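You operate a simulated robot arm through the tools that you are given. There is no shell and no other tool. Be economical: measure what you need, move in short steps, check, and stop when the job is done.

Carry out the task below with a simulated robot arm. There is one attempt and no reset: what you move stays moved.

TASK
Take the blue tag and leave it on top of the red plain segment.
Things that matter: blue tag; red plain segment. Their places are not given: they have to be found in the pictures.

It is judged by the outcome, as a careful person would: the job done as asked, and still so three seconds after it is handed in. It fails if anything else is knocked over, pushed out of place, dropped, spilled or broken.

THE ROBOT
A 7-joint arm with a two-finger parallel gripper, fixed in place. Base frame: the origin is at the foot of the arm, x ahead of it, y to its left, z up; the work surface is at about z = 0. Lengths are in mm, angles in rad, forces in N, time in s.
With the tool pointing down near the work surface it reaches from about 240 to 620 mm from the base axis. Its first joint turns from -1.152 to 1.152 rad. Payload 2.6 kg.
Tool frame: the origin (TCP) lies between the finger pads and is the grasp point; the fingertips stand 30 mm ahead of it; z points along the fingers, y is the line along which they close. The gripper opens to 94 mm. The fingers are 28 mm wide and 10 mm thick; the gripper's body (50 by 96 mm) begins 55 mm behind the TCP.
Orientation is that of the tool frame in the base frame, as [roll, pitch, yaw] about the fixed x, y, z axes, in that order (R = Rz(yaw) Ry(pitch) Rx(roll)). With the fingers straight down and closing along the base's y, the tool's x points along the base's -x, its y along +y and its z along -z.

THE INTERFACE
- The arm moves only by the tool jog_arm. Its argument "rows" is a list that holds one entry, the list of rows, each a list of 5 numbers: the shift along the tool's x, y, z in units of 25 mm (1.0 is 25 mm), then the turn about the tool's z in units of 6 degrees (1.0 is 6 degrees), then the closure, from 0 (fully open) to 1 (shut). In form: [[[dx, dy, dz, spin, hand], ...]]. A call has 1 to 8 rows; each row shifts and turns the commanded pose from where the row before left it, along the tool's axes as they then stand. A call with a number of a shift or a turn outside -1 to 1 is refused whole. A row lasts 0.2 s, in which the tool goes at most 50 mm and 0.15 rad; a call with a longer step from one row to the next is refused whole, and so is a gripper value outside its range. A pose out of reach is approached as far as the arm can. The call stops where the force on the tool passes 40 N (or 10 N more than at its start, if that is more) or the arm is blocked; 0.2 s more then pass. The fingers move at their own pace (about 72 mm/s each) and stop on an object; they squeeze with about 34 N. The grip force told is the motor's: it shows also when the fingers shut on nothing. Time passes only in rows, and 0.2 s behind the last, so rows that do not move let the fingers close. It gives the time, the measured TCP pose, the force on the tool (base axes), the opening and the grip force at its end, in the units of the frame above (readings bear some noise).
- Cameras (640 x 400 px; columns grow to the right, rows downward): "scene" is fixed at [16, 421.8, 558.9]; the picture's right is [-0.91, -0.42, 0.00], its down [-0.26, 0.56, -0.79] and it looks along [0.33, -0.71, -0.62] (base axes); focal length 343 px, centre (320, 200). "wrist" rides on the gripper at [-37, 0, -58] in the tool frame; the picture's right is [0.00, -1.00, 0.00], its down [0.97, 0.00, -0.24] and it looks along [0.24, 0.00, 0.97] (tool axes); focal length 218 px, centre (320, 200).
- capture(camera): a new picture of that camera. No time passes.
- pixel_to_xyz(camera, pixels): for up to 12 pixels [column, row] of the newest picture of that camera ("zoom" is the newest enlarged one), the place [x, y, z] in the base frame of the surface seen there, good to about 2 mm. No time passes.
- close_up(camera, box): a new picture of the part [left, top, right, bottom] of that camera's present view, enlarged. No time passes.
- close_job(): hands the job in; it is judged then, once.

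Work in short steps. Measure before you move; look again where a grasp or a placing could have gone wrong, and mend it. You have 60 turns and 20 pictures in all, the two below and enlarged ones among them. Open the gripper and draw the arm clear of the work before you hand the job in, unless the task says otherwise; then end with one line.

The tools are called after "Call:" as a command line: name --argument value ..., lists and objects as JSON in quotes. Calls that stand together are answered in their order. jog_arm: Moves the arm, as the interface text tells. Its arguments: {"type":"object","properties":{"rows":{"type":"array","items":{"type":"array","items":{"type":"array","items":{"type":"number"}}}}},"required":["rows"]} The other tools are called the same way: capture (camera) takes a picture; pixel_to_xyz (camera, pixels) gives the place of the surface under pixels of a picture; close_up (camera, box) takes an enlarged picture of a part of a camera's view; close_job () hands the job in.

At the start:

```text
time: 0.0
tool_pos: [391.4, 14.4, 226.4]
tool_rot: [-3.141, -0.001, 3.14]
force: [-0.5, 0.4, -0.1]
gripper_width: 93.9
gripper_force: 0.0
```

scene: 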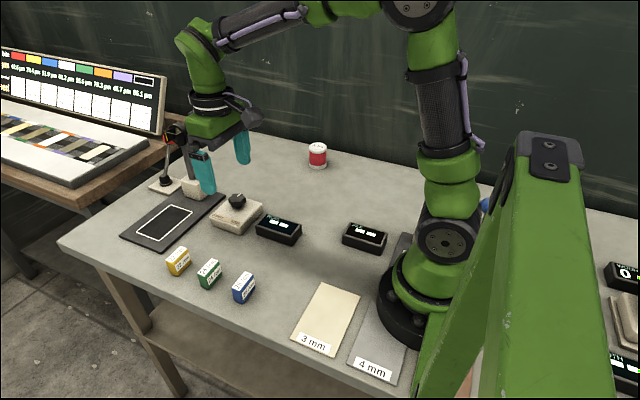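
wrist: 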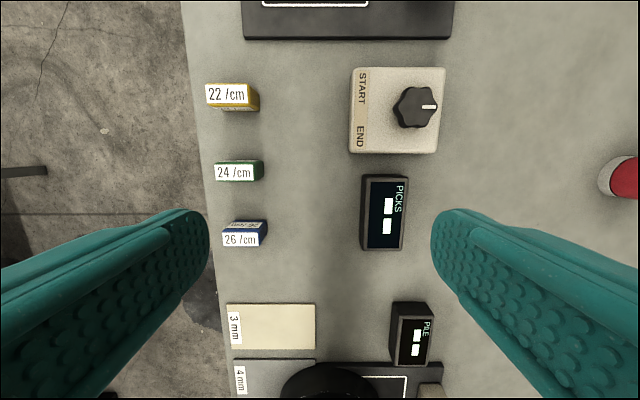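

The blue block sits around (243,287) in the scene picture. The red plain segment isn't clear yet, so I'll enlarge the candidate regions.

Call:
close_up --camera "scene" --box '[0, 40, 200, 200]'

Call:
close_up --camera "scene" --box '[110, 140, 370, 310]'

Call:
close_up --camera "scene" --box '[460, 180, 640, 400]'

```text
2.50 times, centred on (100, 120) of scene
```

zoom: 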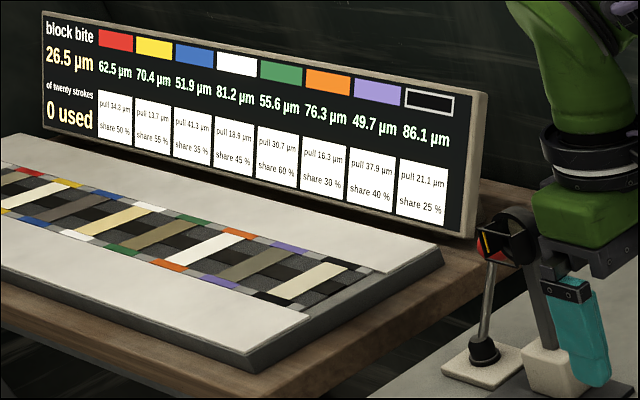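

```text
2.35 times, centred on (240, 225) of scene
```

zoom: 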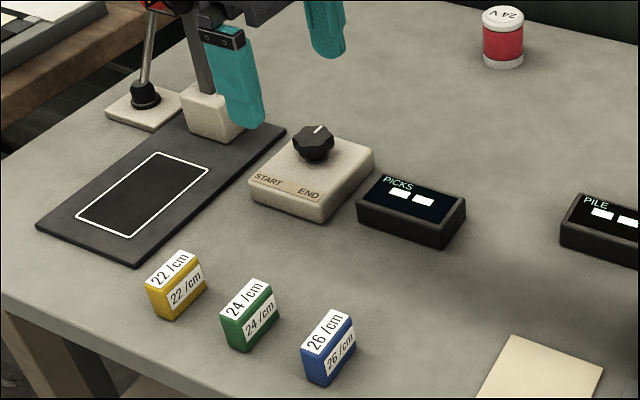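

```text
1.82 times, centred on (550, 290) of scene
```

zoom: 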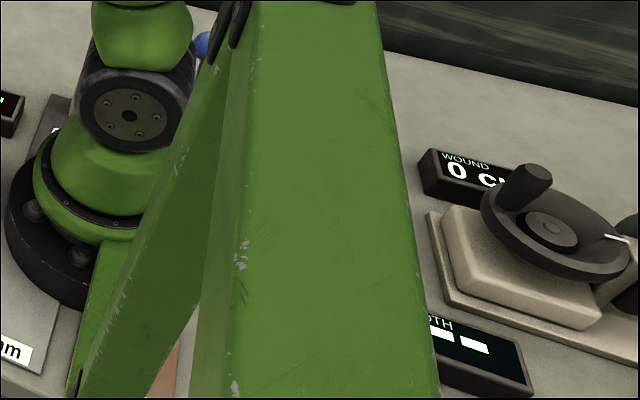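

The red-banded cylinder marked "24 V" at (318,155) is a candidate for the segment, but there are things hidden behind the arm, such as the blue spot at (485,205). I'll measure the known items first.

Call:
pixel_to_xyz --camera "scene" --pixels '[[318, 147], [318, 158], [318, 168], [243, 280], [244, 293], [236, 300], [485, 205], [209, 268], [240, 198], [365, 230], [460, 372], [280, 222]]'

Call:
pixel_to_xyz --camera "wrist" --pixels '[[240, 241], [245, 225], [223, 240], [258, 241], [267, 232], [620, 178], [605, 180]]'

```text
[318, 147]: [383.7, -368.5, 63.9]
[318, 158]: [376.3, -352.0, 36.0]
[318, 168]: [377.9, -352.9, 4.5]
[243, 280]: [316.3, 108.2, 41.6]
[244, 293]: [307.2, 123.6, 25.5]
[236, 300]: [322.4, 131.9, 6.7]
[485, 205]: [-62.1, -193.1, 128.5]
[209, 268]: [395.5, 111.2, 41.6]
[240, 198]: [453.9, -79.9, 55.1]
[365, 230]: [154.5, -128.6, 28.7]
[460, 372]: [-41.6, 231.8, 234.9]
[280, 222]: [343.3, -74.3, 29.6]
```

```text
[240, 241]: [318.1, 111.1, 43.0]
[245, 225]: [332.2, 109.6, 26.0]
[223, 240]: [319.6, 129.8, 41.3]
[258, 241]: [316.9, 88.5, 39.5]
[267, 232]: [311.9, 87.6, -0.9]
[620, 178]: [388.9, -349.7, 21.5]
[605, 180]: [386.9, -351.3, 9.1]
```

I move the tool towards -y at its present height, to look at the cylinder and at whatever is beyond the arm.

Call:
jog_arm --rows '[[[0, -1, 0, 0, 0], [0, -1, 0, 0, 0], [0, -1, 0, 0, 0], [0, -1, 0, 0, 0], [0, -1, 0, 0, 0], [0, -1, 0, 0, 0], [0, -1, 0, 0, 0], [0, -1, 0, 0, 0]]]'

Call:
capture --camera "wrist"

Call:
capture --camera "scene"

```text
time: 1.8
tool_pos: [390.9, -187.6, 228.1]
tool_rot: [-3.141, 0.0, 3.141]
force: [0.1, -0.7, 0.0]
gripper_width: 93.8
gripper_force: 0.1
```

```text
14 pictures are left
```

wrist: 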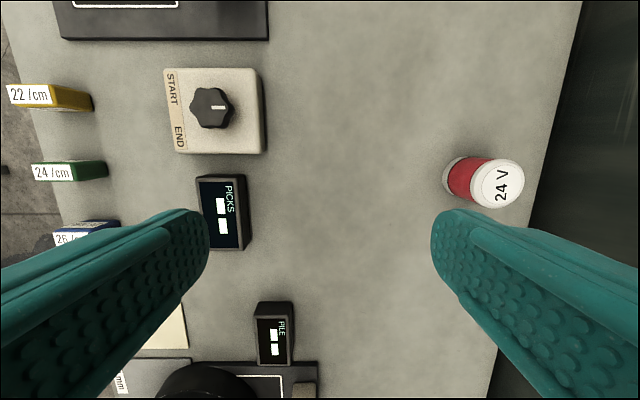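

```text
13 pictures are left
```

scene: 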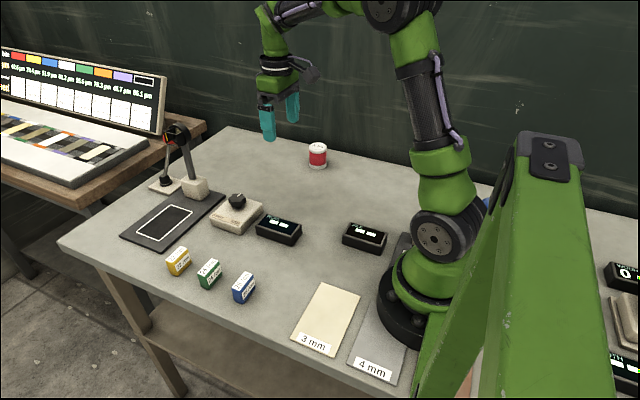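

Only the "24 V" red cylinder shows so far (485,183 in the wrist picture). One more look towards the hidden side of the arm, to rule out another red segment.

Call:
jog_arm --rows '[[[1, -1, 0, 0, 0], [1, -1, 0, 0, 0], [1, -1, 0, 0, 0], [1, -1, 0, 0, 0], [1, 0, 0, 0, 0], [1, 0, 0, 0, 0]]]'

Call:
capture --camera "wrist"

```text
time: 3.2
tool_pos: [240.1, -285.8, 225.2]
tool_rot: [-3.14, 0.0, -3.141]
force: [-0.5, 0.3, 0.9]
gripper_width: 94.1
gripper_force: 0.0
```

```text
12 pictures are left
```

wrist: 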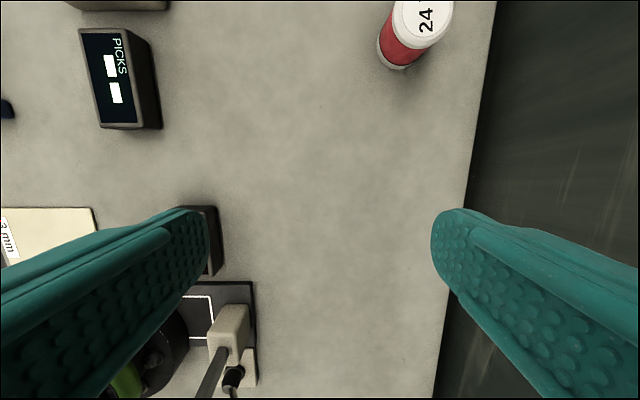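

No other red object here. I enlarge the cylinder and the post's dial to be sure of what they are.

Call:
close_up --camera "scene" --box '[140, 110, 340, 235]'

Call:
close_up --camera "scene" --box '[298, 135, 338, 175]'

```text
3.20 times, centred on (240, 172) of scene
```

zoom: 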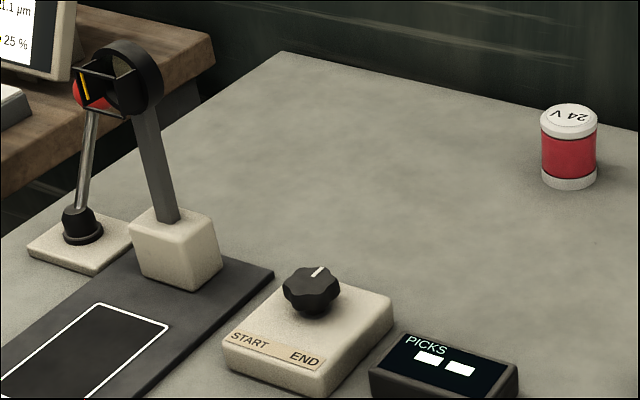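

```text
10.00 times, centred on (318, 155) of scene
```

zoom: 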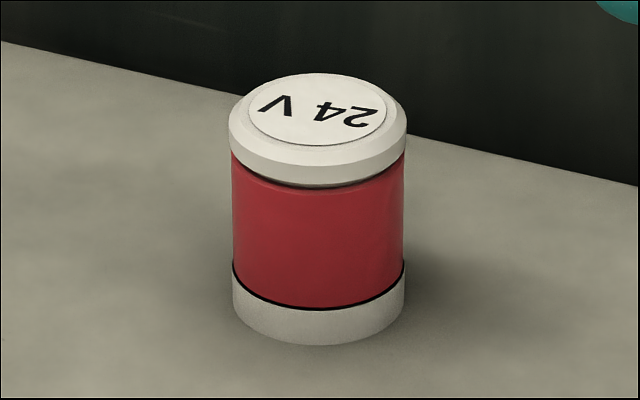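

It is a signal-light segment with a flat top. I measure the top's edges.

Call:
pixel_to_xyz --camera "zoom" --pixels '[[317, 108], [260, 108], [375, 108], [317, 80], [317, 138], [245, 115], [392, 115], [317, 240], [245, 230], [390, 230]]'

Call:
close_up --camera "scene" --box '[220, 262, 268, 310]'

```text
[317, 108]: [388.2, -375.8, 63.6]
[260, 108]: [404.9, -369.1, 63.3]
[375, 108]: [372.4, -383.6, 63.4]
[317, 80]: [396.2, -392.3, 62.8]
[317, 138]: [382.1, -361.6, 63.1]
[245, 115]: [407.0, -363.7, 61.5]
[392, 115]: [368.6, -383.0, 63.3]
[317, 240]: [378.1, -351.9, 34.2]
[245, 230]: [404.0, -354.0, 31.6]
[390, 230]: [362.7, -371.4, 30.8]
```

```text
8.33 times, centred on (244, 286) of scene
```

zoom: 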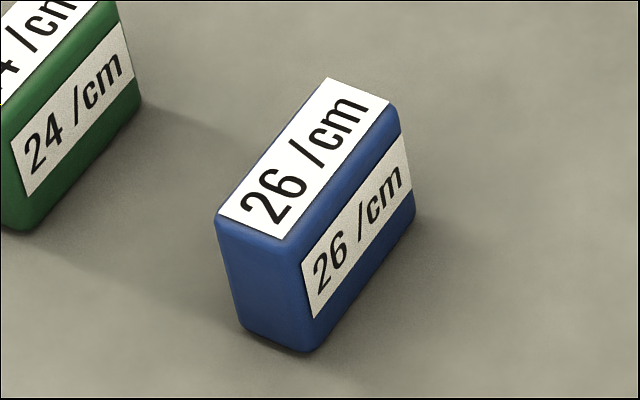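

Call:
pixel_to_xyz --camera "zoom" --pixels '[[232, 215], [285, 232], [328, 88], [380, 104], [308, 160], [355, 225], [308, 270], [408, 160], [260, 280], [320, 330]]'

```text
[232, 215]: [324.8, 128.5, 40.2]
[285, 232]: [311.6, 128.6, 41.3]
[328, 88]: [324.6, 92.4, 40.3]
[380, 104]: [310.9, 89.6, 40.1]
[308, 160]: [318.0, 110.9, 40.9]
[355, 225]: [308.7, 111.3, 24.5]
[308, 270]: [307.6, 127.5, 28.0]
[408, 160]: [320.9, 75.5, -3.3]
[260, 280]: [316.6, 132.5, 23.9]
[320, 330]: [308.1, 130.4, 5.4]
```

Tag: centre about (318,110), 44 mm long along y, 20 mm thick along x, top at 41. Segment: top centre about (388,-376), z 63. I travel above the tag.

Call:
jog_arm --rows '[[[-0.766, 1, 0, 0, 0], [-0.766, 1, 0, 0, 0], [-0.766, 1, 0, 0, 0], [-0.766, 1, 0, 0, 0], [0, 1, 0, 0, 0], [0, 1, 0, 0, 0], [0, 1, 0, 0, 0], [0, 1, 0, 0, 0]]]'

Call:
jog_arm --rows '[[[0, 1, 0, 0, 0], [0, 1, 0, 0, 0], [0, 1, 0, 0, 0], [0, 1, 0, 0, 0], [0, 1, 0, 0, 0], [0, 1, 0, 0, 0], [0, 1, 0, 0, 0], [0, 0.836, 0, 0, 0]]]'

Call:
jog_arm --rows '[[[0, 0, 1, 0, 0], [0, 0, 1, 0, 0], [0, 0, 1, 0, 0], [0, 0, 1, 0, 0], [0, 0, 1, 0, 0], [0, 0, 0, 0, 0]]]'

Call:
capture --camera "wrist"

```text
time: 5.0
tool_pos: [315.6, -86.1, 224.9]
tool_rot: [-3.141, 0.0, 3.141]
force: [-0.3, 0.1, 0.3]
gripper_width: 94.0
gripper_force: 0.1
```

```text
time: 6.8
tool_pos: [316.1, 108.4, 228.0]
tool_rot: [-3.141, 0.0, -3.141]
force: [-0.3, -0.3, -0.1]
gripper_width: 94.0
gripper_force: 0.0
```

```text
time: 8.2
tool_pos: [317.1, 115.0, 100.5]
tool_rot: [3.139, 0.001, -3.141]
force: [-0.1, 0.2, -0.4]
gripper_width: 94.2
gripper_force: 0.1
```

```text
8 pictures are left
```

wrist: 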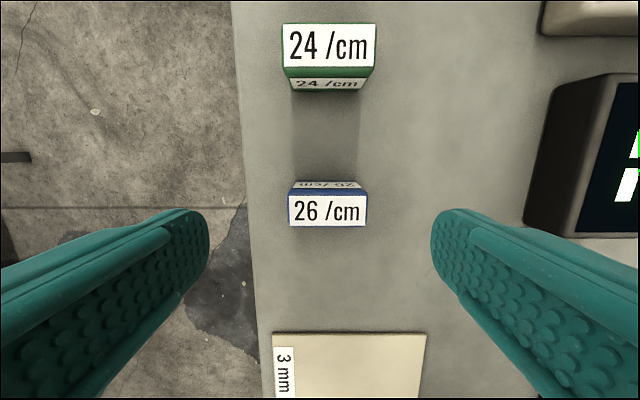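

The tag appears at column 328, so about 4 mm off in y. I check its position from this closer view.

Call:
pixel_to_xyz --camera "wrist" --pixels '[[291, 212], [366, 212], [328, 195], [328, 224], [328, 210], [328, 186]]'

Call:
jog_arm --rows '[[[0, 0, 0, 0, 0], [0, 0, 0, 0, 0]]]'

```text
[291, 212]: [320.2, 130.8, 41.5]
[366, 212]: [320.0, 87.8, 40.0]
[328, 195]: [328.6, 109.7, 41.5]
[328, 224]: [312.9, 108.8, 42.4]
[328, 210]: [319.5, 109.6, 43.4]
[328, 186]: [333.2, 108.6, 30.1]
```

```text
time: 8.8
tool_pos: [317.5, 114.6, 101.5]
tool_rot: [-3.141, 0.0, 3.141]
force: [-0.7, 0.5, -0.2]
gripper_width: 93.8
gripper_force: 0.1
```

The tag's centre is about (320,109.5). I correct by 2.5 mm in x and -5 mm in y, then go down to about z 35.

Call:
jog_arm --rows '[[[-0.1, -0.21, 0, 0, 0], [0, 0, 0.8, 0, 0], [0, 0, 0.8, 0, 0], [0, 0, 0.6, 0, 0], [0, 0, 0.44, 0, 0], [0, 0, 0, 0, 0]]]'

```text
time: 10.2
tool_pos: [321.4, 106.1, 32.3]
tool_rot: [3.142, 0.0, 3.141]
force: [0.1, 0.3, 0.4]
gripper_width: 94.0
gripper_force: 0.0
```

Now at y 106, 3 mm short, with z 32. I correct that and close on the tag.

Call:
jog_arm --rows '[[[0, 0.13, 0, 0, 0], [0, 0, 0, 0, 0.3], [0, 0, 0, 0, 0.6], [0, 0, 0, 0, 1], [0, 0, 0, 0, 1], [0, 0, 0, 0, 1]]]'

```text
time: 11.6
tool_pos: [319.6, 109.1, 33.9]
tool_rot: [-3.141, 0.0, -3.14]
force: [0.4, 0.0, 0.5]
gripper_width: 49.0
gripper_force: 34.6
```

Gripped at 49 mm with 34.6 N. I lift and check.

Call:
jog_arm --rows '[[[0, 0, -0.6, 0, 1], [0, 0, -1, 0, 1], [0, 0, -1, 0, 1], [0, 0, -1, 0, 1], [0, 0, -1, 0, 1], [0, 0, -1, 0, 1], [0, 0, 0, 0, 1]]]'

Call:
capture --camera "wrist"

```text
time: 13.2
tool_pos: [318.5, 108.7, 173.3]
tool_rot: [3.142, -0.001, 3.141]
force: [0.4, -0.3, 0.2]
gripper_width: 48.9
gripper_force: 34.0
```

```text
7 pictures are left
```

wrist: 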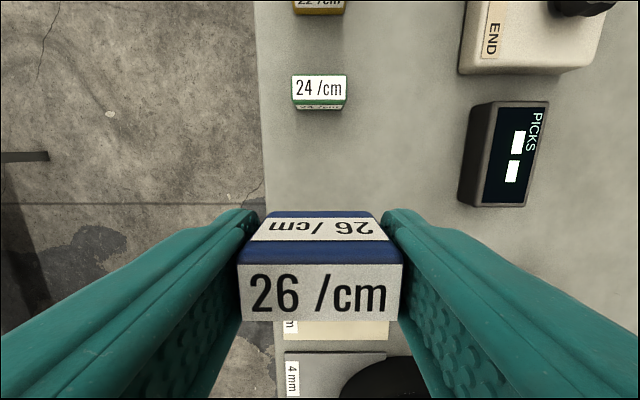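

The tag is held upright and level. I carry it over to the segment at this height.

Call:
jog_arm --rows '[[[0, -1, 0, 0, 1], [0, -1, 0, 0, 1], [0, -1, 0, 0, 1], [0, -1, 0, 0, 1], [0, -1, 0, 0, 1], [0, -1, 0, 0, 1], [0, -1, 0, 0, 1], [0, -1, 0, 0, 1]]]'

Call:
jog_arm --rows '[[[-0.4, -1, 0, 0, 1], [-0.4, -1, 0, 0, 1], [-0.4, -1, 0, 0, 1], [-0.4, -1, 0, 0, 1], [-0.4, -1, 0, 0, 1], [-0.4, -1, 0, 0, 1], [-0.38, -1, 0, 0, 1], [0, -1, 0, 0, 1]]]'

Call:
jog_arm --rows '[[[0, -1, 0, 0, 1], [0, -1, 0, 0, 1], [0, -1, 0, 0, 1], [0, -0.39, 0, 0, 1], [0, 0, 0, 0, 1], [0, 0, 0, 0, 1]]]'

Call:
capture --camera "wrist"

```text
time: 15.0
tool_pos: [322.0, -91.9, 175.5]
tool_rot: [-3.141, -0.001, 3.141]
force: [0.5, 0.1, 0.2]
gripper_width: 49.0
gripper_force: 33.8
```

```text
time: 16.8
tool_pos: [388.6, -292.9, 174.1]
tool_rot: [-3.14, 0.0, -3.141]
force: [0.0, 0.4, -1.3]
gripper_width: 48.9
gripper_force: 34.1
```

```text
time: 18.2
tool_pos: [391.1, -376.2, 175.5]
tool_rot: [-3.141, 0.0, -3.141]
force: [0.1, -0.6, 0.4]
gripper_width: 48.9
gripper_force: 33.6
```

```text
6 pictures are left
```

wrist: 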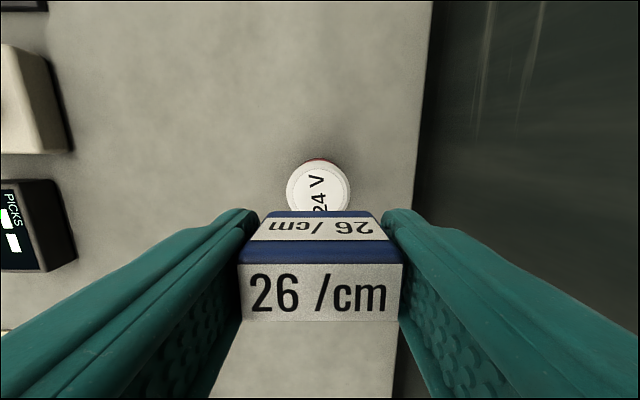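

The segment's top is centred at column 318, well lined up in y. I measure its edges to set x.

Call:
pixel_to_xyz --camera "wrist" --pixels '[[288, 190], [349, 190], [318, 167], [318, 190], [318, 207], [318, 162]]'

Call:
jog_arm --rows '[[[0, 0, 0.8, 0, 1], [0, 0, 0.8, 0, 1], [0, 0, 0, 0, 1]]]'

```text
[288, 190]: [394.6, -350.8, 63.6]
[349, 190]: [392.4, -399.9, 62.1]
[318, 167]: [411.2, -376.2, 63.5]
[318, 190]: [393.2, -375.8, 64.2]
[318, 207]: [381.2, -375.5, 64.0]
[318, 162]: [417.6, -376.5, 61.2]
```

```text
time: 19.0
tool_pos: [391.9, -378.4, 134.9]
tool_rot: [-3.141, 0.0, 3.14]
force: [0.4, 0.1, 0.2]
gripper_width: 49.0
gripper_force: 33.9
```

Segment centre is about (390,-375.5). A small y correction, then down to just above contact (expected at z about 97.5).

Call:
jog_arm --rows '[[[0.04, 0.1, 0.5, 0, 1], [0, 0, 0.5, 0, 1], [0, 0, 0.3, 0, 1], [0, 0, 0, 0, 1]]]'

Call:
close_up --camera "scene" --box '[278, 100, 358, 180]'

```text
time: 20.0
tool_pos: [389.0, -373.9, 101.8]
tool_rot: [-3.14, 0.0, -3.141]
force: [-0.3, -0.2, -0.2]
gripper_width: 48.9
gripper_force: 33.5
```

```text
5.00 times, centred on (318, 140) of scene
```

zoom: 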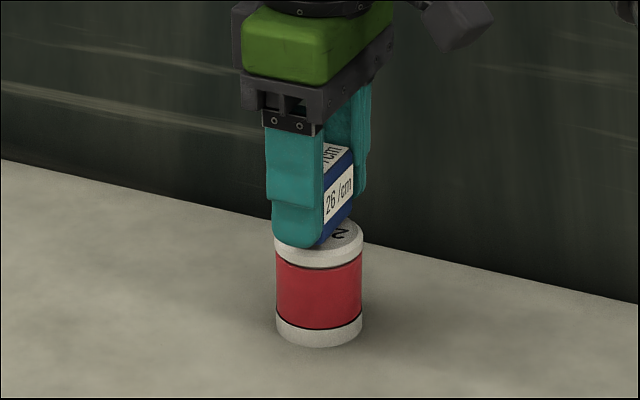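

The tag is just above the top and centred. I lower it in small steps, watching for contact.

Call:
jog_arm --rows '[[[0, 0, 0.08, 0, 1], [0, 0, 0.06, 0, 1], [0, 0, 0, 0, 1]]]'

```text
time: 20.8
tool_pos: [388.0, -374.8, 97.5]
tool_rot: [3.141, -0.001, 3.141]
force: [-0.1, -0.4, -0.4]
gripper_width: 48.8
gripper_force: 34.2
```

Call:
jog_arm --rows '[[[0, 0, 0.04, 0, 1], [0, 0, 0, 0, 1]]]'

```text
time: 21.4
tool_pos: [389.7, -373.2, 98.8]
tool_rot: [-3.142, -0.001, 3.141]
force: [0.0, -0.3, -0.9]
gripper_width: 48.9
gripper_force: 34.5
```

No contact force yet, so I go on by another millimetre at a time.

Call:
jog_arm --rows '[[[0, 0, 0.05, 0, 1], [0, 0, 0, 0, 1]]]'

```text
time: 22.0
tool_pos: [389.2, -374.2, 98.2]
tool_rot: [-3.138, 0.0, -3.139]
force: [-1.1, -0.4, 5.2]
gripper_width: 48.8
gripper_force: 33.7
```

Contact shows (5 N upward). I open the fingers gradually and wait.

Call:
jog_arm --rows '[[[0, 0, 0, 0, 0.4], [0, 0, 0, 0, 0.3], [0, 0, 0, 0, 0.15], [0, 0, 0, 0, 0.1], [0, 0, 0, 0, 0.1]]]'

Call:
close_up --camera "scene" --box '[278, 100, 358, 180]'

```text
time: 23.2
tool_pos: [388.8, -373.2, 97.7]
tool_rot: [-3.142, 0.0, -3.142]
force: [-0.1, -0.4, -0.7]
gripper_width: 84.2
gripper_force: 0.1
```

```text
5.00 times, centred on (318, 140) of scene
```

zoom: 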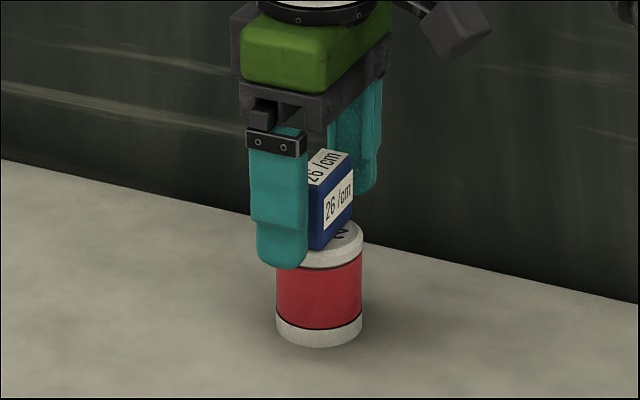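

The tag stands on the segment with the fingers clear. I rise straight up, then draw away.

Call:
jog_arm --rows '[[[0, 0, -0.5, 0, 0.1], [0, 0, -1, 0, 0.1], [0, 0, -1, 0, 0.1], [0, 0, -1, 0, 0], [0, 0, -1, 0, 0], [0, 0, -1, 0, 0]]]'

Call:
jog_arm --rows '[[[0, 1, 0, 0, 0], [0, 1, 0, 0, 0], [0, 1, 0, 0, 0], [0, 1, 0, 0, 0], [0, 1, 0, 0, 0], [0, 1, 0, 0, 0], [0, 1, 0, 0, 0], [0, 0, 0, 0, 0]]]'

Call:
capture --camera "scene"

Call:
close_up --camera "scene" --box '[278, 110, 358, 180]'

```text
time: 24.6
tool_pos: [387.3, -373.6, 235.7]
tool_rot: [-3.14, -0.001, 3.141]
force: [-0.1, 0.4, -0.2]
gripper_width: 93.9
gripper_force: 0.0
```

```text
time: 26.4
tool_pos: [389.8, -200.5, 236.0]
tool_rot: [3.141, 0.0, -3.141]
force: [0.0, 0.8, -0.6]
gripper_width: 93.8
gripper_force: 0.0
```

```text
3 pictures are left
```

scene: 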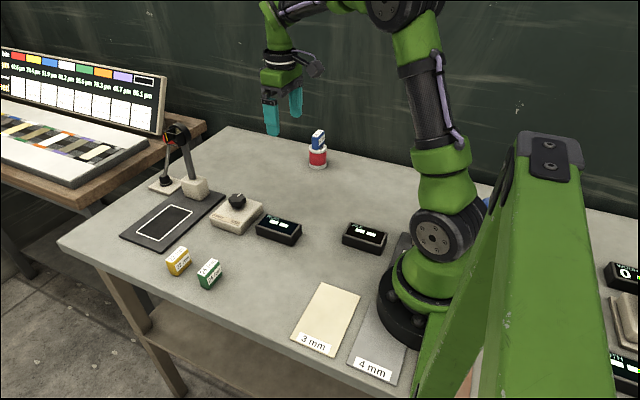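

```text
5.71 times, centred on (318, 145) of scene
```

zoom: 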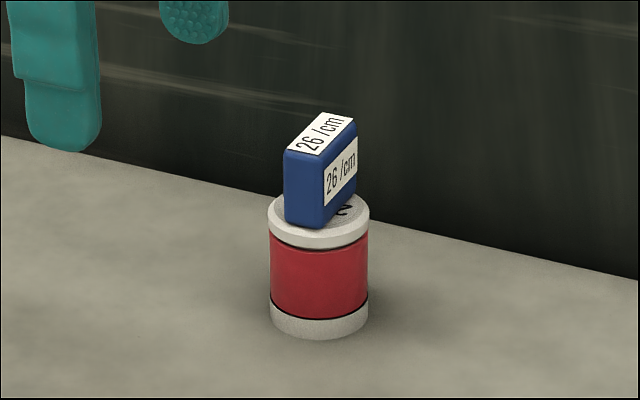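

The tag stands steady on the segment, the arm is clear and everything else is in its place, so I hand the job in.

Call:
close_job

```text
The job is handed in.
```

The blue "26 /cm" tag is standing centred on top of the red "24 V" segment, the only reachable match I found; nothing else was disturbed, the gripper is open, the arm is clear, and the job is handed in.
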